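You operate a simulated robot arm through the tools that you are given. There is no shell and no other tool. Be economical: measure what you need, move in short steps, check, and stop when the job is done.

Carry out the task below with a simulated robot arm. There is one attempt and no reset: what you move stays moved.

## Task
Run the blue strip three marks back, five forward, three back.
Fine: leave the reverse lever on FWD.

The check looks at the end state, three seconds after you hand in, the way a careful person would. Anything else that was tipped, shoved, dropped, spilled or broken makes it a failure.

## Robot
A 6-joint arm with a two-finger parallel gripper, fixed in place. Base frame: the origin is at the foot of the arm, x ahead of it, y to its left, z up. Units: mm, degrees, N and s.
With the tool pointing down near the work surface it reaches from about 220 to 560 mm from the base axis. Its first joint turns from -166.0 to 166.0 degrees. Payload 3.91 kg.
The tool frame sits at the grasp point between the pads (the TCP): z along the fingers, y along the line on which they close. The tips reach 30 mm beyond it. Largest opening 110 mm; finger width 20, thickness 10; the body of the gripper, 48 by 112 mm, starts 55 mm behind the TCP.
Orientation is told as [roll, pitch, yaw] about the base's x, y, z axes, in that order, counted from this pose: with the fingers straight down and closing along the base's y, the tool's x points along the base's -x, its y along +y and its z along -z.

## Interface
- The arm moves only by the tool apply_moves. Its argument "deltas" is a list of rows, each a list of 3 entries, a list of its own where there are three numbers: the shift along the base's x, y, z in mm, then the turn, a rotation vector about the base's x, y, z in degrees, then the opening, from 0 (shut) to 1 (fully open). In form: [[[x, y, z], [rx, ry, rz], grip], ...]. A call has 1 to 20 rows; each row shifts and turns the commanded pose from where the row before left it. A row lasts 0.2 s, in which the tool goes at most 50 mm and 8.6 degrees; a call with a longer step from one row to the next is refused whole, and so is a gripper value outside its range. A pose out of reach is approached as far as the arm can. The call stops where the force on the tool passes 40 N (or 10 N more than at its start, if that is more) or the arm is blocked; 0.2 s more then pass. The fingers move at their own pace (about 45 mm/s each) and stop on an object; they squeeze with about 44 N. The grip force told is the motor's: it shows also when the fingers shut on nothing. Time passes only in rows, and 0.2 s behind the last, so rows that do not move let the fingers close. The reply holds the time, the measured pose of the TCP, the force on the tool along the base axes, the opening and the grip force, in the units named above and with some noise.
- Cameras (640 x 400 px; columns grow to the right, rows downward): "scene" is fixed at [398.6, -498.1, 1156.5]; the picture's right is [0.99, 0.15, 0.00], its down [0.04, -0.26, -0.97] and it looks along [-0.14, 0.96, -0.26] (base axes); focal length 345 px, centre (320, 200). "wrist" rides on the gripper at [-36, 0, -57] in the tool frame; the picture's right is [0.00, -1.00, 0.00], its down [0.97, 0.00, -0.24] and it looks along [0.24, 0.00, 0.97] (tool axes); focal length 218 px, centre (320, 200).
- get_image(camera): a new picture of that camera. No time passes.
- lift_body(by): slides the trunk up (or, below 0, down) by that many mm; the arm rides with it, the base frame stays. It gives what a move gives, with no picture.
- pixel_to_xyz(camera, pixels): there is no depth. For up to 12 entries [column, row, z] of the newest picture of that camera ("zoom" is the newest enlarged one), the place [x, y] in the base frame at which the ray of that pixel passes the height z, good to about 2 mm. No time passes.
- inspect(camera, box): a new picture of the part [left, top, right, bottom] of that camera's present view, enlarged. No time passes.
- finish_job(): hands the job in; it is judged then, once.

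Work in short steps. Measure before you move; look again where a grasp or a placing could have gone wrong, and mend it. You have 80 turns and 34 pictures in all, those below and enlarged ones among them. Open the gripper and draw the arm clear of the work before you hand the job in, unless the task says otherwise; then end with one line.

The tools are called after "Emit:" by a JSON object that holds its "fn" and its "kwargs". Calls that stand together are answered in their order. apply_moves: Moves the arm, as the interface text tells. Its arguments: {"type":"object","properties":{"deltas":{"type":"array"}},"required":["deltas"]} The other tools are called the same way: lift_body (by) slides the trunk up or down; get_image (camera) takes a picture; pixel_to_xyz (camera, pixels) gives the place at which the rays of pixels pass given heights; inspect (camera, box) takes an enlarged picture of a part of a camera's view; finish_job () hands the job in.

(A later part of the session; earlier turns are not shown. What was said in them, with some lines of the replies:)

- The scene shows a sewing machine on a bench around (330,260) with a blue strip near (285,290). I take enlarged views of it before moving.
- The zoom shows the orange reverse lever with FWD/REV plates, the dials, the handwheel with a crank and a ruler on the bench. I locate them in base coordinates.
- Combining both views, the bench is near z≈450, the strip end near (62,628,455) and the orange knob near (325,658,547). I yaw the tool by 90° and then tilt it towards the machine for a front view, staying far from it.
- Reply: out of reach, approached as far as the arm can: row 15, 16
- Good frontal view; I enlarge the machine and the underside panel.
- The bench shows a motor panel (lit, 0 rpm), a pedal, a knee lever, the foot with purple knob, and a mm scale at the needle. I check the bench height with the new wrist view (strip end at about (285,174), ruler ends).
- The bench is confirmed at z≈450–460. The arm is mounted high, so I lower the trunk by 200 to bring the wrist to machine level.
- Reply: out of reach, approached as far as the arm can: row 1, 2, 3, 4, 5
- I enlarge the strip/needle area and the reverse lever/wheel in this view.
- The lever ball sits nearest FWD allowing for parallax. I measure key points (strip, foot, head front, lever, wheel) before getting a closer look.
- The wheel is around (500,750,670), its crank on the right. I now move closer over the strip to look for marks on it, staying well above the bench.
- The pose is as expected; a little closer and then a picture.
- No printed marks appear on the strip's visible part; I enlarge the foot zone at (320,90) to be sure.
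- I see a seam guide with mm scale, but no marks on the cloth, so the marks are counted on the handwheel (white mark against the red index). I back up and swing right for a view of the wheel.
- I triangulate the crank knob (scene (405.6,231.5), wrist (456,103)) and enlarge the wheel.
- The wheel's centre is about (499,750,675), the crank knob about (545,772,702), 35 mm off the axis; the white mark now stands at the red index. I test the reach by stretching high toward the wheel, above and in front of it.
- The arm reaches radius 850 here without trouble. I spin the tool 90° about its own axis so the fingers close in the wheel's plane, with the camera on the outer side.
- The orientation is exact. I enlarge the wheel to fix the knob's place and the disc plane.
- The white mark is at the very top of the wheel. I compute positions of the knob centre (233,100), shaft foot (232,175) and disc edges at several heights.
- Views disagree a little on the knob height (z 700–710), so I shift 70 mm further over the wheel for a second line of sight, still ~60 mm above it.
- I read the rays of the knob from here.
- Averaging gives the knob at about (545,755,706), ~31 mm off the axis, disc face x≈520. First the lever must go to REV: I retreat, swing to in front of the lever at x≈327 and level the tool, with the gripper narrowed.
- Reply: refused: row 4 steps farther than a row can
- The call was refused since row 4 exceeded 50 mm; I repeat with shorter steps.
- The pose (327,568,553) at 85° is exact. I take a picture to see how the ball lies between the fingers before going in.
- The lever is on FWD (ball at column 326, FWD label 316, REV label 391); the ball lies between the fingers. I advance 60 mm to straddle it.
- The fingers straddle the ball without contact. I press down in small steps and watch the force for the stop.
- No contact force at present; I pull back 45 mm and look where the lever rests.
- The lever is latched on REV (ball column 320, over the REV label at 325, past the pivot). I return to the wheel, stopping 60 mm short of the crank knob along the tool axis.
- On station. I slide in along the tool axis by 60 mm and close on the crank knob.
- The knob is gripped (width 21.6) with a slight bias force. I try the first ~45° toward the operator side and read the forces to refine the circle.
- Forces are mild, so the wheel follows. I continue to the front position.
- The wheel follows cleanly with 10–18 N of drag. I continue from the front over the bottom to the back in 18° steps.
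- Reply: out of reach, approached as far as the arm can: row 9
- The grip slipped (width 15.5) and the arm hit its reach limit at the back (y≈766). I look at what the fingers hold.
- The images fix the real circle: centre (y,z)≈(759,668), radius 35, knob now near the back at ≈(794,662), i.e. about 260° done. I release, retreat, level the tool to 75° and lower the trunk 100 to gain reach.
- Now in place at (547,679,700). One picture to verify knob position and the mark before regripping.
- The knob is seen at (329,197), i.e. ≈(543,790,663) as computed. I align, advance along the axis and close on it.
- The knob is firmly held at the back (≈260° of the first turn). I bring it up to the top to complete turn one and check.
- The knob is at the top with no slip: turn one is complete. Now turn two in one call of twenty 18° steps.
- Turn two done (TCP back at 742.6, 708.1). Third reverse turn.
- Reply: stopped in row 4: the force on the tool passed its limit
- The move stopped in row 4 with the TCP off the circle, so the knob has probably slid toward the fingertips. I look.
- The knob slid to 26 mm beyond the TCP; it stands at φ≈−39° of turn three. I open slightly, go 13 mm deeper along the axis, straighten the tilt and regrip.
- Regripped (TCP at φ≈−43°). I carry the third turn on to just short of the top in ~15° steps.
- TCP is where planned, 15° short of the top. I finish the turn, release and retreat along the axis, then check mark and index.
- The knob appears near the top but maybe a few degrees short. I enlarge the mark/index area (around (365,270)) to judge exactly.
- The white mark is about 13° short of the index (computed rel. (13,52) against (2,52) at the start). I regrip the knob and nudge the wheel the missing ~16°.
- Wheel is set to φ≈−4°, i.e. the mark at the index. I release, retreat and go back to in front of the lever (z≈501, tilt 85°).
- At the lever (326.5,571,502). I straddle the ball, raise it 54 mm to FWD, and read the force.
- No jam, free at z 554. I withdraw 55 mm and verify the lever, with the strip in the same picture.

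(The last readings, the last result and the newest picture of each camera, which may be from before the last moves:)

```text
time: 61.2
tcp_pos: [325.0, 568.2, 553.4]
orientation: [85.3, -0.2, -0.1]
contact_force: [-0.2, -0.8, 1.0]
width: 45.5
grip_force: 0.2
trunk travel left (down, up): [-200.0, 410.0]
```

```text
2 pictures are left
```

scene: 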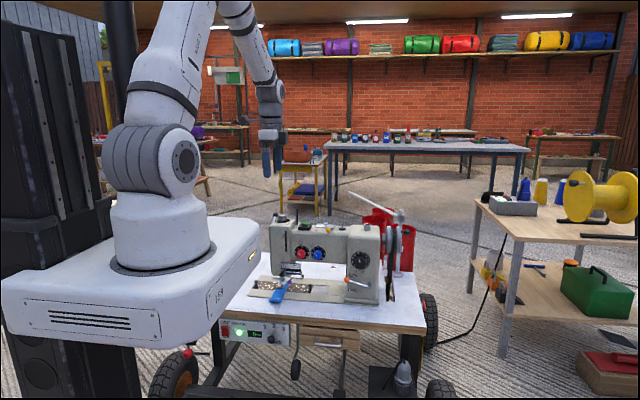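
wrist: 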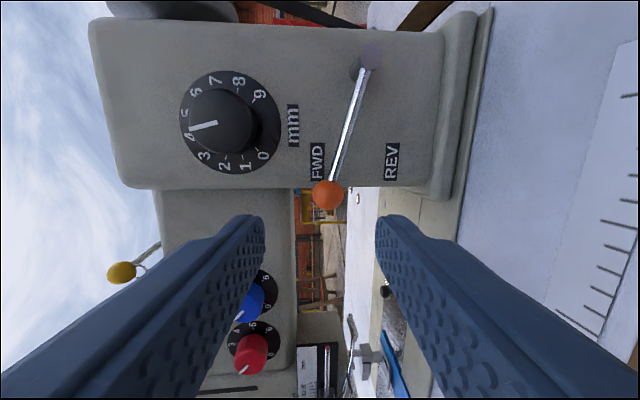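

The lever is on FWD (ball (328,195) at the FWD label). I return to the wheel, aiming at the knob at ≈(545,756,703), and grip it.

Emit:
{"fn": "apply_moves", "kwargs": {"deltas": [[[0, 0, 45], [-2.5, 0, 0], 0.41], [[0, 0, 45], [-2.5, 0, 0], 0.41], [[0, 0, 44], [-2.5, 0, 0], 0.41], [[10, 0, 44], [-2.7, 0, 0], 0.41], [[45, 0, 0], [0, 0, 0], 0.41], [[45, 0, 0], [0, 0, 0], 0.41], [[45, 0, 0], [0, 0, 0], 0.41], [[45, 0, 0], [0, 0, 0], 0.41], [[35, 30, 0], [0, 0, 0], 0.41], [[0, 40, 0], [0, 0, 0], 0.41], [[0, 11.8, 0], [0, 0, 0], 0.41], [[0, 25, -6.7], [0, 0, 0], 0.41], [[0, 25, -6.7], [0, 0, 0], 0.41], [[0, 25, -6.7], [0, 0, 0], 0.41], [[0, 18.7, -5], [0, 0, 0], 0.41], [[0, 0, 0], [0, 0, 0], 0.05], [[0, 0, 0], [0, 0, 0], 0.05], [[0, 0, 0], [0, 0, 0], 0.05]]}}

```text
time: 65.0
tcp_pos: [551.4, 742.3, 708.0]
orientation: [74.9, -0.2, -0.1]
contact_force: [0.7, 2.1, -1.1]
width: 20.9
grip_force: 45.6
trunk travel left (down, up): [-200.0, 410.0]
```

Grip is good (45 N, low side force). Forward turn one: from the top via the front and bottom to the back in 15° steps.

Emit:
{"fn": "apply_moves", "kwargs": {"deltas": [[[0, -6.6, -1.1], [0, 0, 0], 0.05], [[0, -8.5, -3.5], [0, 0, 0], 0.05], [[0, -7.3, -5.6], [0, 0, 0], 0.05], [[0, -5.6, -7.3], [0, 0, 0], 0.05], [[0, -3.5, -8.5], [0, 0, 0], 0.05], [[0, -1.2, -9.1], [0, 0, 0], 0.05], [[0, 1.2, -9.1], [0, 0, 0], 0.05], [[0, 3.5, -8.5], [0, 0, 0], 0.05], [[0, 5.6, -7.3], [0, 0, 0], 0.05], [[0, 7.3, -5.6], [0, 0, 0], 0.05], [[0, 8.5, -3.5], [0, 0, 0], 0.05], [[0, 9.1, -1.2], [0, 0, 0], 0.05], [[0, 9.1, 1.2], [0, 0, 0], 0.05], [[0, 8.5, 3.5], [0, 0, 0], 0.05], [[0, 7.3, 5.6], [0, 0, 0], 0.05], [[0, 5.6, 7.3], [0, 0, 0], 0.05], [[0, 3.5, 8.5], [0, 0, 0], 0.05], [[0, 1.2, 9.1], [0, 0, 0], 0.05]]}}

```text
time: 68.7
tcp_pos: [550.7, 780.2, 649.1]
orientation: [74.0, 0.3, -0.2]
contact_force: [8.7, 12.8, -18.2]
width: 21.7
grip_force: 45.0
trunk travel left (down, up): [-200.0, 410.0]
stopped in row 18: the force on the tool passed its limit (the readings are from after the stop); the commanded pose is now the measured one
```

The knob again slid axially (now only ~6 mm beyond the TCP, φ≈−231°), since grip friction barely exceeds the wheel's drag. I regrip at the right depth and use a path that leads by 10° along the tool axis to avoid binding.

Emit:
{"fn": "apply_moves", "kwargs": {"deltas": [[[0, 0, 0], [0, 0, 0], 0.3], [[0, 0, 0], [1, 0, 0], 0.3], [[0, -6, 0.7], [0, 0, 0], 0.3], [[0, -5.6, 0.6], [0, 0, 0], 0.3], [[0, 0, 0], [0, 0, 0], 0], [[0, 0, 0], [0, 0, 0], 0], [[0, 0, 0], [0, 0, 0], 0], [[0, 5.9, 4.4], [0, 0, 0], 0], [[0, 2, 8.5], [0, 0, 0], 0], [[0, -0.4, 9.1], [0, 0, 0], 0]]}}

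```text
time: 70.9
tcp_pos: [549.4, 777.2, 681.9]
orientation: [75.6, 0.0, 0.0]
contact_force: [-7.3, -0.6, -5.9]
width: 21.4
grip_force: 45.3
trunk travel left (down, up): [-200.0, 410.0]
```

Now at θ≈285° of forward turn one. I continue over the top to the front with the leading path and check.

Emit:
{"fn": "apply_moves", "kwargs": {"deltas": [[[0, -8.8, 8.1], [0, 0, 0], 0], [[0, -6.8, 7.3], [0, 0, 0], 0], [[0, -8.2, 5.6], [0, 0, 0], 0], [[0, -8.9, 3.5], [0, 0, 0], 0], [[0, -9.2, 1.2], [0, 0, 0], 0], [[0, -8.8, -1.2], [0, 0, 0], 0], [[0, -7.7, -3.5], [0, 0, 0], 0], [[0, -6.2, -5.6], [0, 0, 0], 0], [[0, -4.3, -7.3], [0, 0, 0], 0], [[0, -2, -8.5], [0, 0, 0], 0], [[0, 0.4, -9.1], [0, 0, 0], 0]]}}

```text
time: 72.8
tcp_pos: [550.5, 709.7, 707.9]
orientation: [76.5, -0.5, 0.2]
contact_force: [-7.8, -9.6, 17.0]
width: 18.7
grip_force: 45.2
trunk travel left (down, up): [-200.0, 410.0]
stopped in row 9: the force on the tool passed its limit (the readings are from after the stop); the commanded pose is now the measured one
```

The knob slid to the fingertips again (width 18.7) at θ≈25–30° past the top; slower motion near top and bottom is needed. I open, let the arm settle and read the pose.

Emit:
{"fn": "apply_moves", "kwargs": {"deltas": [[[0, 0, 0], [0, 0, 0], 0.3], [[0, 0, 0], [-1.4, 0, 0], 0.3], [[0, 0, 0], [0, 0, 0], 0.3]]}}

Emit:
{"fn": "inspect", "kwargs": {"camera": "wrist", "box": [200, 160, 440, 310]}}

```text
time: 73.6
tcp_pos: [549.6, 709.8, 699.9]
orientation: [74.7, -0.2, -0.1]
contact_force: [-0.9, -1.4, 4.6]
width: 34.6
grip_force: 2.0
trunk travel left (down, up): [-200.0, 410.0]
```

```text
2.67 times, centred on (320, 235) of wrist
```

zoom: 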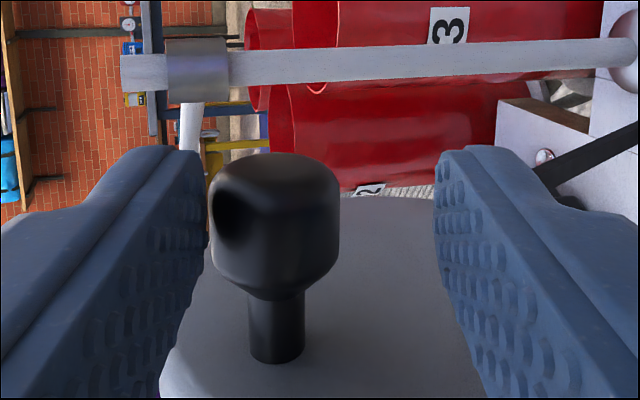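

The knob is at ≈(545,743,699), θ≈27°. I move in so it lies 18 mm beyond the TCP, regrip, and go on with slower steps near the dead points.

Emit:
{"fn": "apply_moves", "kwargs": {"deltas": [[[0, 0, 3.5], [0, 0, 0], 0.3], [[0, 8, 0], [0, 0, 0], 0.3], [[0, 7.8, 0], [0, 0, 0], 0.3], [[0, 0, 0], [0, 0, 0], 0], [[0, 0, 0], [0, 0, 0], 0], [[0, 0, 0], [0, 0, 0], 0], [[0, -6.9, -2.4], [0, 0, 0], 0], [[0, -3.3, -2.8], [0, 0, 0], 0], [[0, -2.8, -3.3], [0, 0, 0], 0], [[0, -2.4, -3.7], [0, 0, 0], 0], [[0, -3.0, -8.3], [0, 0, 0], 0], [[0, -0.8, -9.1], [0, 0, 0], 0], [[0, 1.6, -9.1], [0, 0, 0], 0], [[0, 4.0, -8.7], [0, 0, 0], 0], [[0, 5.9, -7.6], [0, 0, 0], 0], [[0, 3.7, -3.2], [0, 0, 0], 0], [[0, 3.9, -2.7], [0, 0, 0], 0]]}}

```text
time: 77.2
tcp_pos: [551.9, 726.5, 643.7]
orientation: [74.7, -0.4, -0.1]
contact_force: [-4.6, -8.3, 10.4]
width: 20.7
grip_force: 44.9
trunk travel left (down, up): [-200.0, 410.0]
```

On the planned path with modest forces. I do half a turn (θ 147→327) with fine steps round the bottom.

Emit:
{"fn": "apply_moves", "kwargs": {"deltas": [[[0, 4.3, -2.3], [0, 0, 0], 0], [[0, 4.4, -1.7], [0, 0, 0], 0], [[0, 4.5, -1.1], [0, 0, 0], 0], [[0, 4.6, -0.6], [0, 0, 0], 0], [[0, 4.6, 0.1], [0, 0, 0], 0], [[0, 4.5, 0.7], [0, 0, 0], 0], [[0, 4.25, 1.2], [0, 0, 0], 0], [[0, 4.05, 1.8], [0, 0, 0], 0], [[0, 3.7, 2.4], [0, 0, 0], 0], [[0, 3.3, 2.8], [0, 0, 0], 0], [[0, 2.8, 3.3], [0, 0, 0], 0], [[0, 2.4, 3.7], [0, 0, 0], 0], [[0, 3.0, 8.3], [0, 0, 0], 0], [[0, 0.8, 9.1], [0, 0, 0], 0], [[0, -1.6, 9.1], [0, 0, 0], 0], [[0, -4, 8.7], [0, 0, 0], 0], [[0, -5.9, 7.6], [0, 0, 0], 0], [[0, -3.7, 3.2], [0, 0, 0], 0], [[0, -3.9, 2.7], [0, 0, 0], 0]]}}

```text
time: 81.2
tcp_pos: [550.9, 759.7, 702.1]
orientation: [74.5, -0.2, -0.1]
contact_force: [0.2, 4.1, -5.9]
width: 21.0
grip_force: 45.2
trunk travel left (down, up): [-200.0, 410.0]
```

Smooth. Next half turn (θ 327→507) over the top and down the front.

Emit:
{"fn": "apply_moves", "kwargs": {"deltas": [[[0, -4.6, 2.3], [0, 0, 0], 0], [[0, -4.7, 1.7], [0, 0, 0], 0], [[0, -4.8, 1.1], [0, 0, 0], 0], [[0, -4.9, 0.6], [0, 0, 0], 0], [[0, -4.9, -0.1], [0, 0, 0], 0], [[0, -4.8, -0.7], [0, 0, 0], 0], [[0, -4.25, -1.2], [0, 0, 0], 0], [[0, -4.05, -1.8], [0, 0, 0], 0], [[0, -3.7, -2.4], [0, 0, 0], 0], [[0, -3.3, -2.8], [0, 0, 0], 0], [[0, -2.8, -3.3], [0, 0, 0], 0], [[0, -2.4, -3.7], [0, 0, 0], 0], [[0, -3.0, -8.3], [0, 0, 0], 0], [[0, -0.8, -9.1], [0, 0, 0], 0], [[0, 1.6, -9.1], [0, 0, 0], 0], [[0, 4, -8.7], [0, 0, 0], 0], [[0, 5.9, -7.6], [0, 0, 0], 0], [[0, 3.7, -3.2], [0, 0, 0], 0], [[0, 3.9, -2.7], [0, 0, 0], 0]]}}

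```text
time: 83.9
tcp_pos: [550.9, 708.7, 701.7]
orientation: [75.6, -0.5, 0.0]
contact_force: [-5.0, -3.9, 15.3]
width: 21.1
grip_force: 45.5
trunk travel left (down, up): [-200.0, 410.0]
stopped in row 13: the force on the tool passed its limit (the readings are from after the stop); the commanded pose is now the measured one
```

It stopped again just past the top (knob estimated at θ≈40° of turn three, 28 mm beyond the TCP). Fresh grips hold well for over half a turn, so I will regrip once per turn; now I do so and run down to the bottom.

Emit:
{"fn": "apply_moves", "kwargs": {"deltas": [[[0, 0, 0], [0, 0, 0], 0.4], [[0, 0, 0], [-0.8, 0, 0], 0.4], [[0, 5, 5.6], [0, 0, 0], 0.4], [[0, 5.2, 0], [0, 0, 0], 0.4], [[0, 0, 0], [0, 0, 0], 0], [[0, 0, 0], [0, 0, 0], 0], [[0, 0, 0], [0, 0, 0], 0], [[0, -5.8, -3.1], [0, 0, 0], 0], [[0, -3.1, -4.6], [0, 0, 0], 0], [[0, -3.0, -8.3], [0, 0, 0], 0], [[0, -0.8, -9.1], [0, 0, 0], 0], [[0, 1.6, -9.1], [0, 0, 0], 0], [[0, 4, -8.7], [0, 0, 0], 0], [[0, 5.9, -7.6], [0, 0, 0], 0], [[0, 3.7, -3.2], [0, 0, 0], 0], [[0, 3.9, -2.7], [0, 0, 0], 0], [[0, 4.3, -2.3], [0, 0, 0], 0], [[0, 4.4, -1.7], [0, 0, 0], 0], [[0, 4.5, -1.1], [0, 0, 0], 0]]}}

```text
time: 87.9
tcp_pos: [552.5, 739.8, 640.2]
orientation: [74.4, -0.5, -0.1]
contact_force: [-0.7, -8.3, 3.6]
width: 21.6
grip_force: 45.2
trunk travel left (down, up): [-200.0, 410.0]
```

On path at θ≈170° of turn three. I continue round the bottom and back up to just before the top.

Emit:
{"fn": "apply_moves", "kwargs": {"deltas": [[[-0.5, 4.6, -0.6], [0, 0, 0], 0], [[-0.5, 4.6, -0.4], [0, 0, 0], 0], [[-0.5, 4.5, 0.2], [0, 0, 0], 0], [[0, 4.25, 0.7], [0, 0, 0], 0], [[0, 4.05, 1.3], [0, 0, 0], 0], [[0, 3.7, 2.2], [0, 0, 0], 0], [[0, 3.3, 2.6], [0, 0, 0], 0], [[0, 2.8, 3.2], [0, 0, 0], 0], [[0, 2.4, 3.7], [0, 0, 0], 0], [[0, 2.5, 8.3], [0, 0, 0], 0], [[0, 0.4, 9.1], [0, 0, 0], 0], [[0, -1.6, 9.1], [0, 0, 0], 0], [[0, -4.2, 8.7], [0, 0, 0], 0], [[0, -6.2, 7.6], [0, 0, 0], 0], [[0, -3.8, 3.1], [0, 0, 0], 0], [[0, -3.9, 2.8], [0, 0, 0], 0], [[0, -4.3, 2.3], [0, 0, 0], 0], [[0, -4.4, 1.7], [0, 0, 0], 0], [[0, -4.5, 1.1], [0, 0, 0], 0], [[0, -4.6, 0.6], [0, 0, 0], 0]]}}

```text
time: 90.1
tcp_pos: [550.9, 772.0, 644.3]
orientation: [73.3, 0.0, -0.2]
contact_force: [6.4, 1.3, -16.9]
width: 20.4
grip_force: 44.6
trunk travel left (down, up): [-200.0, 410.0]
stopped in row 10: the force on the tool passed its limit (the readings are from after the stop); the commanded pose is now the measured one
```

The knob again lags at the bottom (computed θ≈221°). I now regrip after each dead point, i.e. once per half turn, deriving the knob angle from the pinched pose; this call regrips and runs up over the top.

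Emit:
{"fn": "apply_moves", "kwargs": {"deltas": [[[0, 0, 0], [0, 0, 0], 0.4], [[0, 0, 0], [1.6, 0, 0], 0.4], [[0, -4, -6.5], [0, 0, 0], 0.4], [[0, -3.5, 0], [0, 0, 0], 0.4], [[0, 0, 0], [0, 0, 0], 0], [[0, 0, 0], [0, 0, 0], 0], [[0, 0, 0], [0, 0, 0], 0], [[0, 5.4, 3.0], [0, 0, 0], 0], [[0, 3.7, 6.0], [0, 0, 0], 0], [[0, 2.6, 8.5], [0, 0, 0], 0], [[0, 0.2, 9.1], [0, 0, 0], 0], [[0, -2.1, 9.1], [0, 0, 0], 0], [[0, -4.4, 8.5], [0, 0, 0], 0], [[0, -6.3, 7.3], [0, 0, 0], 0], [[0, -5.1, 3.9], [0, 0, 0], 0], [[0, -5.6, 3.1], [0, 0, 0], 0], [[0, -6.0, 2.1], [0, 0, 0], 0], [[0, -6.1, 1.1], [0, 0, 0], 0], [[0, -6.1, 0], [0, 0, 0], 0], [[0, -5.9, -1.1], [0, 0, 0], 0]]}}

```text
time: 94.3
tcp_pos: [548.7, 729.6, 710.1]
orientation: [75.7, -0.4, -0.1]
contact_force: [6.6, 5.3, 20.6]
width: 21.0
grip_force: 45.1
trunk travel left (down, up): [-200.0, 410.0]
```

The wheel is near the top (θ≈5°, end of forward turn three) with the knob again sliding. I regrip at the top and go down the front to θ≈160°.

Emit:
{"fn": "apply_moves", "kwargs": {"deltas": [[[0, 0, 0], [0, 0, 0], 0.4], [[0, 0, 0], [-0.7, 0, 0], 0.4], [[0.5, 4.5, 1], [0, 0, 0], 0.4], [[0.5, 4, 0], [0, 0, 0], 0.4], [[0, 0, 0], [0, 0, 0], 0], [[0, 0, 0], [0, 0, 0], 0], [[0, 0, 0], [0, 0, 0], 0], [[0, -6, -0.3], [0, 0, 0], 0], [[0, -5.7, -1.6], [0, 0, 0], 0], [[0, -5.3, -2.6], [0, 0, 0], 0], [[0, -4.6, -3.5], [0, 0, 0], 0], [[0, -3.9, -4.4], [0, 0, 0], 0], [[0, -4.1, -7.7], [0, 0, 0], 0], [[0, -1.8, -8.8], [0, 0, 0], 0], [[0, 0.5, -9.2], [0, 0, 0], 0], [[0, 3, -8.9], [0, 0, 0], 0], [[0, 5, -8.2], [0, 0, 0], 0], [[0, 6.9, -6.8], [0, 0, 0], 0], [[0, 5.4, -3.5], [0, 0, 0], 0], [[0, 5.8, -2.6], [0, 0, 0], 0]]}}

```text
time: 98.5
tcp_pos: [550.7, 732.1, 641.6]
orientation: [74.9, -0.2, 0.0]
contact_force: [-2.0, -7.5, 15.0]
width: 21.7
grip_force: 45.3
trunk travel left (down, up): [-200.0, 410.0]
```

Good: at θ≈158° of turn four on path. I regrip there and go round the bottom to θ≈315°.

Emit:
{"fn": "apply_moves", "kwargs": {"deltas": [[[0, 0, 0], [0, 0, 0], 0.35], [[0, -4, 0.5], [0, 0, 0], 0.35], [[0, 0, 0], [0, 0, 0], 0], [[0, 0, 0], [0, 0, 0], 0], [[0, 0, 0], [0, 0, 0], 0], [[0, 4, -0.8], [0, 0, 0], 0], [[0, 4.5, -0.6], [0, 0, 0], 0], [[0, 5.3, -1.1], [0, 0, 0], 0], [[0, 6.1, 0], [0, 0, 0], 0], [[0, 5.9, 1.1], [0, 0, 0], 0], [[0, 5.5, 2.1], [0, 0, 0], 0], [[0, 5, 3.1], [0, 0, 0], 0], [[0, 4.3, 3.9], [0, 0, 0], 0], [[0, 4.8, 7.3], [0, 0, 0], 0], [[0, 2.6, 8.5], [0, 0, 0], 0], [[0, 0.2, 9.1], [0, 0, 0], 0], [[0, -2.1, 9.1], [0, 0, 0], 0], [[0, -4.4, 8.5], [0, 0, 0], 0], [[0, -6.3, 7.3], [0, 0, 0], 0]]}}

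```text
time: 102.5
tcp_pos: [549.1, 766.8, 696.0]
orientation: [74.8, -0.3, 0.0]
contact_force: [3.0, 6.7, -4.6]
width: 21.9
grip_force: 45.1
trunk travel left (down, up): [-200.0, 410.0]
```

At θ≈313° with the knob well seated (18 mm). I go to the top, regrip there and run down the front to θ≈105° of turn five.

Emit:
{"fn": "apply_moves", "kwargs": {"deltas": [[[0, -4.2, 2.8], [0, 0, 0], 0], [[0, -4.1, 2.4], [0, 0, 0], 0], [[0, -5.6, 3.1], [0, 0, 0], 0], [[0, -6, 2.1], [0, 0, 0], 0], [[0, -6.1, 1.1], [0, 0, 0], 0], [[0, 0, 0], [0, 0, 0], 0.35], [[0, 5.5, 0], [0, 0, 0], 0.35], [[0, 0, 0], [0, 0, 0], 0], [[0, 0, 0], [0, 0, 0], 0], [[0, 0, 0], [0, 0, 0], 0], [[0, -6, 0.2], [0, 0, 0], 0], [[0, -5.6, 0], [0, 0, 0], 0], [[0, -5.9, -1.1], [0, 0, 0], 0], [[0, -5.5, -2.1], [0, 0, 0], 0], [[0, -5, -3.1], [0, 0, 0], 0], [[0, -4.3, -3.9], [0, 0, 0], 0], [[0, -4.8, -7.3], [0, 0, 0], 0], [[0, -2.6, -8.5], [0, 0, 0], 0], [[0, -0.2, -9.1], [0, 0, 0], 0], [[0, 2.1, -9.1], [0, 0, 0], 0]]}}

```text
time: 106.2
tcp_pos: [550.2, 705.0, 700.4]
orientation: [75.7, -0.7, 0.1]
contact_force: [-6.6, -10.7, 17.5]
width: 21.2
grip_force: 44.9
trunk travel left (down, up): [-200.0, 410.0]
stopped in row 18: the force on the tool passed its limit (the readings are from after the stop); the commanded pose is now the measured one
```

Stopped with the knob at θ≈44° of turn five. I regrip there and run to θ≈160°.

Emit:
{"fn": "apply_moves", "kwargs": {"deltas": [[[0, 0, 0], [0, 0, 0], 0.4], [[0, 0, 0], [-0.7, 0.5, 0], 0.4], [[0, 6, 5.3], [0, 0, 0], 0.4], [[0, 5.9, 0], [0, 0, 0], 0.4], [[0, 0, 0], [0, 0, 0], 0], [[0, 0, 0], [0, 0, 0], 0], [[0, 0, 0], [0, 0, 0], 0], [[0, -6.3, -5.1], [0, 0, 0], 0], [[0, -3.4, -8.2], [0, 0, 0], 0], [[0, -1, -8.9], [0, 0, 0], 0], [[0, 1.4, -9.2], [0, 0, 0], 0], [[0, 3.6, -8.8], [0, 0, 0], 0], [[0, 5.7, -7.7], [0, 0, 0], 0], [[0, 4.8, -4.4], [0, 0, 0], 0], [[0, 5.4, -3.5], [0, 0, 0], 0], [[0, 5.8, -2.6], [0, 0, 0], 0]]}}

```text
time: 109.6
tcp_pos: [550.6, 732.9, 641.4]
orientation: [74.6, 0.0, 0.1]
contact_force: [-2.2, -11.3, 11.4]
width: 21.3
grip_force: 45.0
trunk travel left (down, up): [-200.0, 410.0]
```

Identical to the previous turn at this point, so I repeat the bottom pass that worked, to θ≈315°.

Emit:
{"fn": "apply_moves", "kwargs": {"deltas": [[[0, 0, 0], [0, 0, 0], 0.35], [[0, -4, 0.5], [0, 0, 0], 0.35], [[0, 0, 0], [0, 0, 0], 0], [[0, 0, 0], [0, 0, 0], 0], [[0, 0, 0], [0, 0, 0], 0], [[0, 4, -0.8], [0, 0, 0], 0], [[0, 4.5, -0.6], [0, 0, 0], 0], [[0, 5.3, -1.1], [0, 0, 0], 0], [[0, 6.1, 0], [0, 0, 0], 0], [[0, 5.9, 1.1], [0, 0, 0], 0], [[0, 5.5, 2.1], [0, 0, 0], 0], [[0, 5, 3.1], [0, 0, 0], 0], [[0, 4.3, 3.9], [0, 0, 0], 0], [[0, 4.8, 7.3], [0, 0, 0], 0], [[0, 2.6, 8.5], [0, 0, 0], 0], [[0, 0.2, 9.1], [0, 0, 0], 0], [[0, -2.1, 9.1], [0, 0, 0], 0], [[0, -4.4, 8.5], [0, 0, 0], 0], [[0, -6.3, 7.3], [0, 0, 0], 0]]}}

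```text
time: 113.6
tcp_pos: [552.1, 766.3, 698.2]
orientation: [74.4, 0.0, -0.1]
contact_force: [-3.3, 0.5, -8.4]
width: 21.5
grip_force: 44.8
trunk travel left (down, up): [-200.0, 410.0]
```

θ≈315° of forward turn five. With two fresh grips and slow steps I bring the mark to the index at the top.

Emit:
{"fn": "apply_moves", "kwargs": {"deltas": [[[0, 0, 0], [0, 0, 0], 0.3], [[0, 0, 0], [0.5, 0, 0], 0], [[0, 0, 0], [0, 0, 0], 0], [[0, 0, 0], [0, 0, 0], 0], [[0, -3.5, 2.8], [0, 0, 0], 0], [[0, -3.8, 2.4], [0, 0, 0], 0], [[0, -4.1, 1.8], [0, 0, 0], 0], [[0, -4.4, 1.3], [0, 0, 0], 0], [[0, 0, 0], [0, 0, 0], 0.3], [[0, 2, 0], [0, 0, 0], 0], [[0, 0, 0], [0, 0, 0], 0], [[0, 0, 0], [0, 0, 0], 0], [[0, -4, 0.8], [0, 0, 0], 0], [[0, -4.5, 0.5], [0, 0, 0], 0], [[0, -4.6, 0], [0, 0, 0], 0], [[0, -3.6, -0.4], [0, 0, 0], 0], [[0, -3, -0.4], [0, 0, 0], 0], [[0, 0, 0], [0, 0, 0], 0]]}}

```text
time: 117.4
tcp_pos: [551.7, 732.3, 710.3]
orientation: [75.1, -0.1, -0.1]
contact_force: [0.0, 6.2, 13.8]
width: 20.6
grip_force: 45.1
trunk travel left (down, up): [-200.0, 410.0]
```

Forward turns complete: knob at θ≈5°, mark at the index. I release, go to the lever, press it down to REV as before and withdraw.

Emit:
{"fn": "apply_moves", "kwargs": {"deltas": [[[0, 0, 0], [0, 0, 0], 0.41], [[0, 0, 0], [0, 0, 0], 0.41], [[0, -15, 4], [0, 0, 0], 0.41], [[0, -25, 6.5], [0, 0, 0], 0.41], [[0, -35, 9], [0, 0, 0], 0.41], [[0, -40, 0], [0, 0, 0], 0.41], [[0, -40, 0], [0, 0, 0], 0.41], [[-40, -9, 0], [0, 0, 0], 0.41], [[-45, 0, 0], [0, 0, 0], 0.41], [[-45, 0, -10], [0, 0, 0], 0.41], [[-45, 0, -15], [2, 0, 0], 0.41], [[-30, 0, -35], [2, 0, 0], 0.41], [[-20.2, 0, -40], [2, 0, 0], 0.41], [[0, 0, -40], [2, 0, 0], 0.41], [[0, 0, -35], [2, 0, 0], 0.41]]}}

```text
time: 120.6
tcp_pos: [324.6, 568.4, 550.8]
orientation: [85.1, 0.0, 0.0]
contact_force: [-0.1, -1.0, 0.9]
width: 45.2
grip_force: 0.2
trunk travel left (down, up): [-200.0, 410.0]
```

At (324.6,568,551). I straddle the ball, press down 52 mm, withdraw and start rising.

Emit:
{"fn": "apply_moves", "kwargs": {"deltas": [[[1, 20, 0], [0, 0, 0], 0.41], [[1, 20, 0], [0, 0, 0], 0.41], [[0, 18, 0], [0, 0, 0], 0.41], [[0, 0, -8], [0, 0, 0], 0.41], [[0, 0, -8], [0, 0, 0], 0.41], [[0, 0, -8], [0, 0, 0], 0.41], [[0, 0, -8], [0, 0, 0], 0.41], [[0, 0, -8], [0, 0, 0], 0.41], [[0, 0, -6], [0, 0, 0], 0.41], [[0, 0, -5], [0, 0, 0], 0.41], [[0, 0, 0], [0, 0, 0], 0.41], [[0, -20, 0], [0, 0, 0], 0.41], [[0, -20, 0], [0, 0, 0], 0.41], [[0, -18, 0], [0, 0, 0], 0.41], [[0, 0, 45], [-2.5, 0, 0], 0.41], [[0, 0, 45], [-2.5, 0, 0], 0.41], [[0, 0, 45], [-2.5, 0, 0], 0.41], [[0, 0, 45], [-2.5, 0, 0], 0.41], [[10, 0, 45], [0, 0, 0], 0.41]]}}

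```text
time: 124.6
tcp_pos: [338.2, 568.2, 725.9]
orientation: [74.9, -0.1, 0.0]
contact_force: [-0.4, 0.4, -0.2]
width: 45.0
grip_force: 0.0
trunk travel left (down, up): [-200.0, 410.0]
```

The lever went down without a stop. I return to the wheel, grip the knob at the top and start the first of the last three turns (to θ≈50°).

Emit:
{"fn": "apply_moves", "kwargs": {"deltas": [[[45, 0, 3.7], [0, 0, 0], 0.41], [[45, 0, 0], [0, 0, 0], 0.41], [[45, 0, 0], [0, 0, 0], 0.41], [[45, 0, 0], [0, 0, 0], 0.41], [[32, 0, 0], [0, 0, 0], 0.41], [[0, 40, 0], [0, 0, 0], 0.41], [[0, 46.8, 0], [0, 0, 0], 0.41], [[0, 21, -5.6], [0, 0, 0], 0.41], [[0, 21, -5.6], [0, 0, 0], 0.41], [[0, 21, -5.6], [0, 0, 0], 0.41], [[0, 19.7, -5.4], [0, 0, 0], 0.41], [[0, 0, 0], [0, 0, 0], 0], [[0, 0, 0], [0, 0, 0], 0], [[0, 0, 0], [0, 0, 0], 0], [[0, -5, -0.3], [0, 0, 0], 0], [[0, -5.2, -1.6], [0, 0, 0], 0], [[0, -5.3, -2.6], [0, 0, 0], 0], [[0, -4.6, -3.5], [0, 0, 0], 0], [[0, -3.9, -4.4], [0, 0, 0], 0]]}}

```text
time: 128.6
tcp_pos: [550.1, 713.7, 701.2]
orientation: [75.4, -0.2, 0.0]
contact_force: [6.0, 0.7, 29.7]
width: 20.9
grip_force: 45.1
trunk travel left (down, up): [-200.0, 410.0]
```

The knob is at θ≈38° (24 mm beyond). I regrip, run to θ≈160° and regrip there in the same call.

Emit:
{"fn": "apply_moves", "kwargs": {"deltas": [[[0, 0, 0], [0, 0, 0], 0.4], [[0, 0, 2], [-0.4, 0, 0], 0.4], [[0, 6, 3], [0, 0, 0], 0.4], [[0, 0, 0], [0, 0, 0], 0], [[0, 0, 0], [0, 0, 0], 0], [[0, 0, 0], [0, 0, 0], 0], [[0, -7.5, -5.1], [0, 0, 0], 0], [[0, -4.1, -7.7], [0, 0, 0], 0], [[0, -1.8, -8.8], [0, 0, 0], 0], [[0, 0.5, -9.2], [0, 0, 0], 0], [[0, 3, -8.9], [0, 0, 0], 0], [[0, 5, -8.2], [0, 0, 0], 0], [[0, 6.9, -6.8], [0, 0, 0], 0], [[0, 5.4, -3.5], [0, 0, 0], 0], [[0, 5.8, -2.6], [0, 0, 0], 0], [[0, 0, 0], [0, 0, 0], 0.35], [[0, -4, 0.5], [0, 0, 0], 0.35], [[0, 0, 0], [0, 0, 0], 0], [[0, 0, 0], [0, 0, 0], 0], [[0, 0, 0], [0, 0, 0], 0]]}}

```text
time: 132.8
tcp_pos: [551.9, 730.3, 642.3]
orientation: [74.9, 0.0, 0.0]
contact_force: [2.2, 10.7, 12.6]
width: 21.6
grip_force: 45.2
trunk travel left (down, up): [-200.0, 410.0]
```

As in the earlier turns. I go round the bottom and up to θ≈345°.

Emit:
{"fn": "apply_moves", "kwargs": {"deltas": [[[0, 4, -0.8], [0, 0, 0], 0], [[0, 4.5, -0.6], [0, 0, 0], 0], [[0, 5.3, -1.1], [0, 0, 0], 0], [[0, 6.1, 0], [0, 0, 0], 0], [[0, 5.9, 1.1], [0, 0, 0], 0], [[0, 5.5, 2.1], [0, 0, 0], 0], [[0, 5, 3.1], [0, 0, 0], 0], [[0, 4.3, 3.9], [0, 0, 0], 0], [[0, 4.8, 7.3], [0, 0, 0], 0], [[0, 2.6, 8.5], [0, 0, 0], 0], [[0, 0.2, 9.1], [0, 0, 0], 0], [[0, -2.1, 9.1], [0, 0, 0], 0], [[0, -4.4, 8.5], [0, 0, 0], 0], [[0, -6.3, 7.3], [0, 0, 0], 0], [[0, -4.2, 2.8], [0, 0, 0], 0], [[0, -4.1, 2.4], [0, 0, 0], 0], [[0, -5.0, 2.2], [0, 0, 0], 0], [[0, -5, 1.2], [0, 0, 0], 0]]}}

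```text
time: 136.6
tcp_pos: [549.4, 748.0, 707.8]
orientation: [74.9, 0.0, 0.0]
contact_force: [1.1, 14.4, 5.7]
width: 21.4
grip_force: 44.9
trunk travel left (down, up): [-200.0, 410.0]
```

At θ≈347°. I regrip, pull slowly over the top, regrip once more and go to θ≈40° of turn two.

Emit:
{"fn": "apply_moves", "kwargs": {"deltas": [[[0, 0, 0], [0, 0, 0], 0.3], [[0, 2, -0.5], [0, 0, 0], 0.3], [[0, 0, 0], [0, 0, 0], 0], [[0, 0, 0], [0, 0, 0], 0], [[0, 0, 0], [0, 0, 0], 0], [[0, -4.5, 0.7], [0, 0, 0], 0], [[0, -4.8, 0.3], [0, 0, 0], 0], [[0, -4.8, 0], [0, 0, 0], 0], [[0, -4.8, -0.3], [0, 0, 0], 0], [[0, 0, 0], [0, 0, 0], 0.3], [[0, 3, 0], [0, 0, 0], 0.3], [[0, 0, 0], [0, 0, 0], 0], [[0, 0, 0], [0, 0, 0], 0], [[0, 0, 0], [0, 0, 0], 0], [[0, -5.7, -1.6], [0, 0, 0], 0], [[0, -5.3, -2.6], [0, 0, 0], 0], [[0, -4.6, -3.5], [0, 0, 0], 0], [[0, -3.9, -4.4], [0, 0, 0], 0]]}}

```text
time: 140.4
tcp_pos: [550.2, 714.4, 705.3]
orientation: [75.3, -0.3, 0.0]
contact_force: [-11.2, -18.1, 14.6]
width: 21.5
grip_force: 45.0
trunk travel left (down, up): [-200.0, 410.0]
stopped in row 18: the force on the tool passed its limit (the readings are from after the stop); the commanded pose is now the measured one
```

The knob is at θ≈30° of turn two. Regrip, run down to 160° and regrip there.

Emit:
{"fn": "apply_moves", "kwargs": {"deltas": [[[0, 0, 0], [0, 0, 0], 0.4], [[0, 9.5, 6], [-0.3, 0, 0], 0.4], [[0, 0, 0], [0, 0, 0], 0], [[0, 0, 0], [0, 0, 0], 0], [[0, -4.1, -1.8], [0, 0, 0], 0], [[0, -4.5, -3.1], [0, 0, 0], 0], [[0, -3.8, -4], [0, 0, 0], 0], [[0, -3.5, -6.8], [0, 0, 0], 0], [[0, -1.8, -8.8], [0, 0, 0], 0], [[0, 0.5, -9.2], [0, 0, 0], 0], [[0, 3, -8.9], [0, 0, 0], 0], [[0, 5, -8.2], [0, 0, 0], 0], [[0, 6.9, -6.8], [0, 0, 0], 0], [[0, 5.4, -3.5], [0, 0, 0], 0], [[0, 5.8, -2.6], [0, 0, 0], 0], [[0, 0, 0], [0, 0, 0], 0.35], [[0, -4, 0.5], [0, 0, 0], 0.35], [[0, 0, 0], [0, 0, 0], 0], [[0, 0, 0], [0, 0, 0], 0], [[0, 0, 0], [0, 0, 0], 0]]}}

```text
time: 144.6
tcp_pos: [550.9, 729.9, 642.9]
orientation: [74.6, -0.1, 0.0]
contact_force: [-1.4, 1.0, -0.7]
width: 21.0
grip_force: 45.1
trunk travel left (down, up): [-200.0, 410.0]
```

The grip pose suggests the knob lags slightly here, so I regrip 6 mm further back and then go round the bottom to θ≈315°.

Emit:
{"fn": "apply_moves", "kwargs": {"deltas": [[[0, 0, 0], [0, 0, 0], 0.35], [[0, -6, -1.4], [0.3, 0, 0], 0.35], [[0, 0, 0], [0, 0, 0], 0], [[0, 0, 0], [0, 0, 0], 0], [[0, 4, -1.2], [0, 0, 0], 0], [[0, 4, -1], [0, 0, 0], 0], [[0, 4.5, -0.8], [0, 0, 0], 0], [[0, 5.3, -1.1], [0, 0, 0], 0], [[0, 6.1, 0], [0, 0, 0], 0], [[0, 5.9, 1.1], [0, 0, 0], 0], [[0, 5.5, 2.1], [0, 0, 0], 0], [[0, 5, 3.1], [0, 0, 0], 0], [[0, 4.3, 3.9], [0, 0, 0], 0], [[0, 4.8, 7.3], [0, 0, 0], 0], [[0, 2.6, 8.5], [0, 0, 0], 0], [[0, 0.2, 9.1], [0, 0, 0], 0], [[0, -2.1, 9.1], [0, 0, 0], 0], [[0, -4.4, 8.5], [0, 0, 0], 0], [[0, -6.3, 7.3], [0, 0, 0], 0]]}}

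```text
time: 148.6
tcp_pos: [551.3, 765.1, 696.4]
orientation: [74.9, -0.1, 0.1]
contact_force: [-5.3, 1.8, -10.0]
width: 21.5
grip_force: 45.4
trunk travel left (down, up): [-200.0, 410.0]
```

At θ≈313°. I go up, regrip, cross the top, regrip, and proceed to θ≈35° of the last turn.

Emit:
{"fn": "apply_moves", "kwargs": {"deltas": [[[0, -4.2, 2.8], [0, 0, 0], 0], [[0, -4.1, 2.6], [0, 0, 0], 0], [[0, -4.6, 2.6], [0, 0, 0], 0], [[0, -4.6, 2.0], [0, 0, 0], 0], [[0, 0, 0], [0, 0, 0], 0.3], [[0, 2, 0], [0, 0, 0], 0.3], [[0, 0, 0], [0, 0, 0], 0], [[0, 0, 0], [0, 0, 0], 0], [[0, -4.5, 0.7], [0, 0, 0], 0], [[0, -4.8, 0.3], [0, 0, 0], 0], [[0, -4.8, 0], [0, 0, 0], 0], [[0, -4.8, -0.3], [0, 0, 0], 0], [[0, 0, 0], [0, 0, 0], 0.3], [[0, 3, 0], [0, 0, 0], 0.3], [[0, 0, 0], [0, 0, 0], 0], [[0, 0, 0], [0, 0, 0], 0], [[0, -5.7, -1.6], [0, 0, 0], 0], [[0, -5.3, -2.6], [0, 0, 0], 0], [[0, -4.6, -3.0], [0, 0, 0], 0], [[0, -2, -2], [0, 0, 0], 0]]}}

```text
time: 152.8
tcp_pos: [549.6, 712.1, 708.3]
orientation: [75.4, -0.5, 0.1]
contact_force: [-5.4, -9.8, 33.1]
width: 20.4
grip_force: 45.0
trunk travel left (down, up): [-200.0, 410.0]
```

The knob is at θ≈24° near the tips. I regrip from the commanded pose, run down the front to 160° and regrip there.

Emit:
{"fn": "apply_moves", "kwargs": {"deltas": [[[0, 0, 0], [0, 0, 0], 0.4], [[0, 11, 6.7], [-0.3, 0.3, 0], 0.4], [[0, 0, 0], [0, 0, 0], 0], [[0, 0, 0], [0, 0, 0], 0], [[0, -4.5, -1.4], [0, 0, 0], 0], [[0, -4.1, -2], [0, 0, 0], 0], [[0, -4, -3.1], [0, 0, 0], 0], [[0, -3.2, -4], [0, 0, 0], 0], [[0, -3.2, -6.8], [0, 0, 0], 0], [[0, -1.8, -8.8], [0, 0, 0], 0], [[0, 0.5, -9.2], [0, 0, 0], 0], [[0, 3, -8.9], [0, 0, 0], 0], [[0, 5, -8.2], [0, 0, 0], 0], [[0, 6.9, -6.8], [0, 0, 0], 0], [[0, 5.4, -3.5], [0, 0, 0], 0], [[0, 5.8, -2.6], [0, 0, 0], 0], [[0, 0, 0], [0, 0, 0], 0.35], [[0, -6, -0.5], [0, 0, 0], 0.35], [[0, 0, 0], [0, 0, 0], 0], [[0, 0, 0], [0, 0, 0], 0]]}}

```text
time: 157.0
tcp_pos: [552.9, 723.3, 643.9]
orientation: [74.8, 0.1, -0.1]
contact_force: [5.2, 9.3, 13.2]
width: 21.7
grip_force: 37.5
trunk travel left (down, up): [-200.0, 410.0]
```

State comparable to the previous turn. I round the bottom and rise to θ≈345° of the last turn.

Emit:
{"fn": "apply_moves", "kwargs": {"deltas": [[[-0.5, 3, -0.6], [0, 0, 0], 0], [[-0.5, 3.5, -0.4], [0, 0, 0], 0], [[-0.5, 4.5, -0.3], [0, 0, 0], 0], [[0, 5.3, -0.7], [0, 0, 0], 0], [[0, 6.1, 0], [0, 0, 0], 0], [[0, 5.9, 1.1], [0, 0, 0], 0], [[0, 5.5, 2.1], [0, 0, 0], 0], [[0, 5, 3.1], [0, 0, 0], 0], [[0, 4.3, 3.9], [0, 0, 0], 0], [[0, 4.8, 7.3], [0, 0, 0], 0], [[0, 2.6, 8.5], [0, 0, 0], 0], [[0, 0.2, 9.1], [0, 0, 0], 0], [[0, -2.1, 9.1], [0, 0, 0], 0], [[0, -4.4, 8.5], [0, 0, 0], 0], [[0, -6.3, 7.3], [0, 0, 0], 0]]}}

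```text
time: 160.2
tcp_pos: [548.5, 762.7, 699.2]
orientation: [74.6, 0.1, 0.1]
contact_force: [-3.4, 4.3, -4.6]
width: 21.6
grip_force: 45.2
trunk travel left (down, up): [-200.0, 410.0]
```

At θ≈320° of the last turn. With fresh grips and slow steps I bring the mark to the index and release the knob.

Emit:
{"fn": "apply_moves", "kwargs": {"deltas": [[[0, 0, 0], [0, 0, 0], 0.3], [[0, 0, 0], [0.4, 0, 0], 0], [[0, 0, 0], [0, 0, 0], 0], [[0, 0, 0], [0, 0, 0], 0], [[0, -3, 2], [0, 0, 0], 0], [[0, -3.2, 1.8], [0, 0, 0], 0], [[0, -3.8, 1.5], [0, 0, 0], 0], [[0, -4, 1], [0, 0, 0], 0], [[0, 0, 0], [0, 0, 0], 0.3], [[0, 2, 0], [0, 0, 0], 0], [[0, 0, 0], [0, 0, 0], 0], [[0, 0, 0], [0, 0, 0], 0], [[0, -4, 0.8], [0, 0, 0], 0], [[0, -4.5, 0.5], [0, 0, 0], 0], [[0, -4.6, 0], [0, 0, 0], 0], [[0, -3.6, -0.4], [0, 0, 0], 0], [[0, -3, -0.4], [0, 0, 0], 0], [[0, 0, 0], [0, 0, 0], 0]]}}

Emit:
{"fn": "apply_moves", "kwargs": {"deltas": [[[0, 0, 0], [0, 0, 0], 0.41], [[0, 0, 0], [0, 0, 0], 0.41], [[0, -15, 4], [0, 0, 0], 0.41], [[0, -25, 6.5], [0, 0, 0], 0.41], [[0, -30, 20], [0, 0, 0], 0.41], [[0, -10, 40], [0, 0, 0], 0.41]]}}

Emit:
{"fn": "inspect", "kwargs": {"camera": "wrist", "box": [310, 170, 430, 330]}}

```text
time: 164.0
tcp_pos: [550.2, 729.0, 710.7]
orientation: [75.4, -0.1, -0.1]
contact_force: [-2.8, 4.6, 27.9]
width: 20.8
grip_force: 45.0
trunk travel left (down, up): [-200.0, 410.0]
```

```text
time: 165.4
tcp_pos: [550.3, 651.5, 776.5]
orientation: [75.0, 0.1, -0.1]
contact_force: [-0.1, 0.0, 0.0]
width: 45.3
grip_force: 0.1
trunk travel left (down, up): [-200.0, 410.0]
```

```text
2.50 times, centred on (370, 250) of wrist
5 turns are left
```

zoom: 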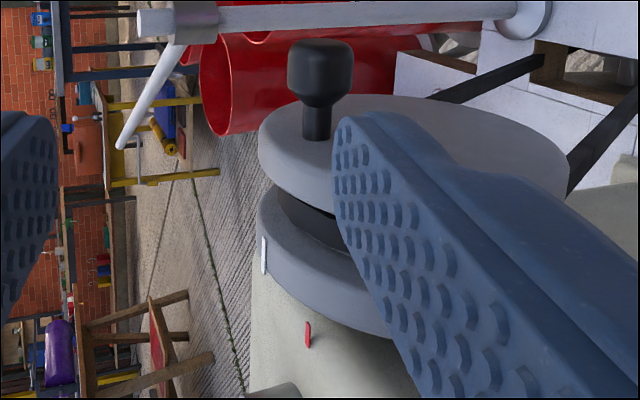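

The white mark computes to rel. (0.7,54): right at the top by the index, as at the start. Now to the lever to set it back to FWD.

Emit:
{"fn": "apply_moves", "kwargs": {"deltas": [[[0, -40, 0], [0, 0, 0], 0.41], [[-20, -41, 0], [0, 0, 0], 0.41], [[-45, 0, -10], [0, 0, 0], 0.41], [[-45, 0, -10], [0, 0, 0], 0.41], [[-45, 0, -10], [0, 0, 0], 0.41], [[-45, 0, -10], [2, 0, 0], 0.41], [[-24, 0, -40], [2, 0, 0], 0.41], [[0, 0, -45], [2, 0, 0], 0.41], [[0, 0, -45], [2, 0, 0], 0.41], [[0, 0, -45], [2, 0, 0], 0.41], [[0, 0, -45], [0, 0, 0], 0.41], [[0, 0, -15], [0, 0, 0], 0.41]]}}

```text
time: 168.0
tcp_pos: [328.6, 566.8, 497.6]
orientation: [85.1, 0.1, -0.1]
contact_force: [-0.2, 0.2, -0.3]
width: 45.1
grip_force: 0.0
trunk travel left (down, up): [-200.0, 410.0]
4 turns are left
```

In position at (328.6,567,498). I straddle the ball, raise it about 57 mm to FWD, withdraw with the gripper open and draw the arm back.

Emit:
{"fn": "apply_moves", "kwargs": {"deltas": [[[-1, 20, 1.5], [0, 0, 0], 0.41], [[-1, 20, 1.5], [0, 0, 0], 0.41], [[0, 20, 0], [0, 0, 0], 0.41], [[0, 0, 8], [0, 0, 0], 0.41], [[0, 0, 8], [0, 0, 0], 0.41], [[0, 0, 8], [0, 0, 0], 0.41], [[0, 0, 8], [0, 0, 0], 0.41], [[0, 0, 8], [0, 0, 0], 0.41], [[0, 0, 6], [0, 0, 0], 0.41], [[0, 0, 6], [0, 0, 0], 0.41], [[0, 0, 2], [0, 0, 0], 0.41]]}}

Emit:
{"fn": "apply_moves", "kwargs": {"deltas": [[[0, -20, 0], [0, 0, 0], 0.41], [[0, -20, 0], [0, 0, 0], 0.41], [[0, -20, 0], [0, 0, 0], 0.41], [[0, -30, 10], [0, 0, 0], 0.8], [[0, -30, 30], [0, 0, 0], 1], [[0, 0, 40], [0, 0, 0], 1], [[0, 0, 40], [0, 0, 0], 1], [[0, 0, 0], [0, 0, 0], 1]]}}

```text
time: 170.4
tcp_pos: [322.4, 630.6, 555.9]
orientation: [84.9, 0.2, 0.0]
contact_force: [-1.3, 1.1, -4.4]
width: 46.9
grip_force: 1.8
trunk travel left (down, up): [-200.0, 410.0]
```

```text
time: 172.2
tcp_pos: [324.4, 512.6, 676.8]
orientation: [84.9, 0.1, 0.0]
contact_force: [-0.1, -0.7, 0.5]
width: 109.9
grip_force: 0.1
trunk travel left (down, up): [-200.0, 410.0]
3 turns are left
```

The lever ended against its upper (FWD) side with slight contact, the wheel mark is at the index, and the arm is clear and open. I hand in.

Emit:
{"fn": "finish_job", "kwargs": {}}

```text
The job is handed in.
```

I ran three turns in reverse, five forward and three in reverse. I took each "mark" as one full handwheel turn. The last close-up showed the white mark back at the red index. I put the lever back on FWD, judged by touch because I was out of pictures, and never confirmed in a picture that the strip had moved. The grip slipped several times, so I tracked some turns by calculating the knob's position.
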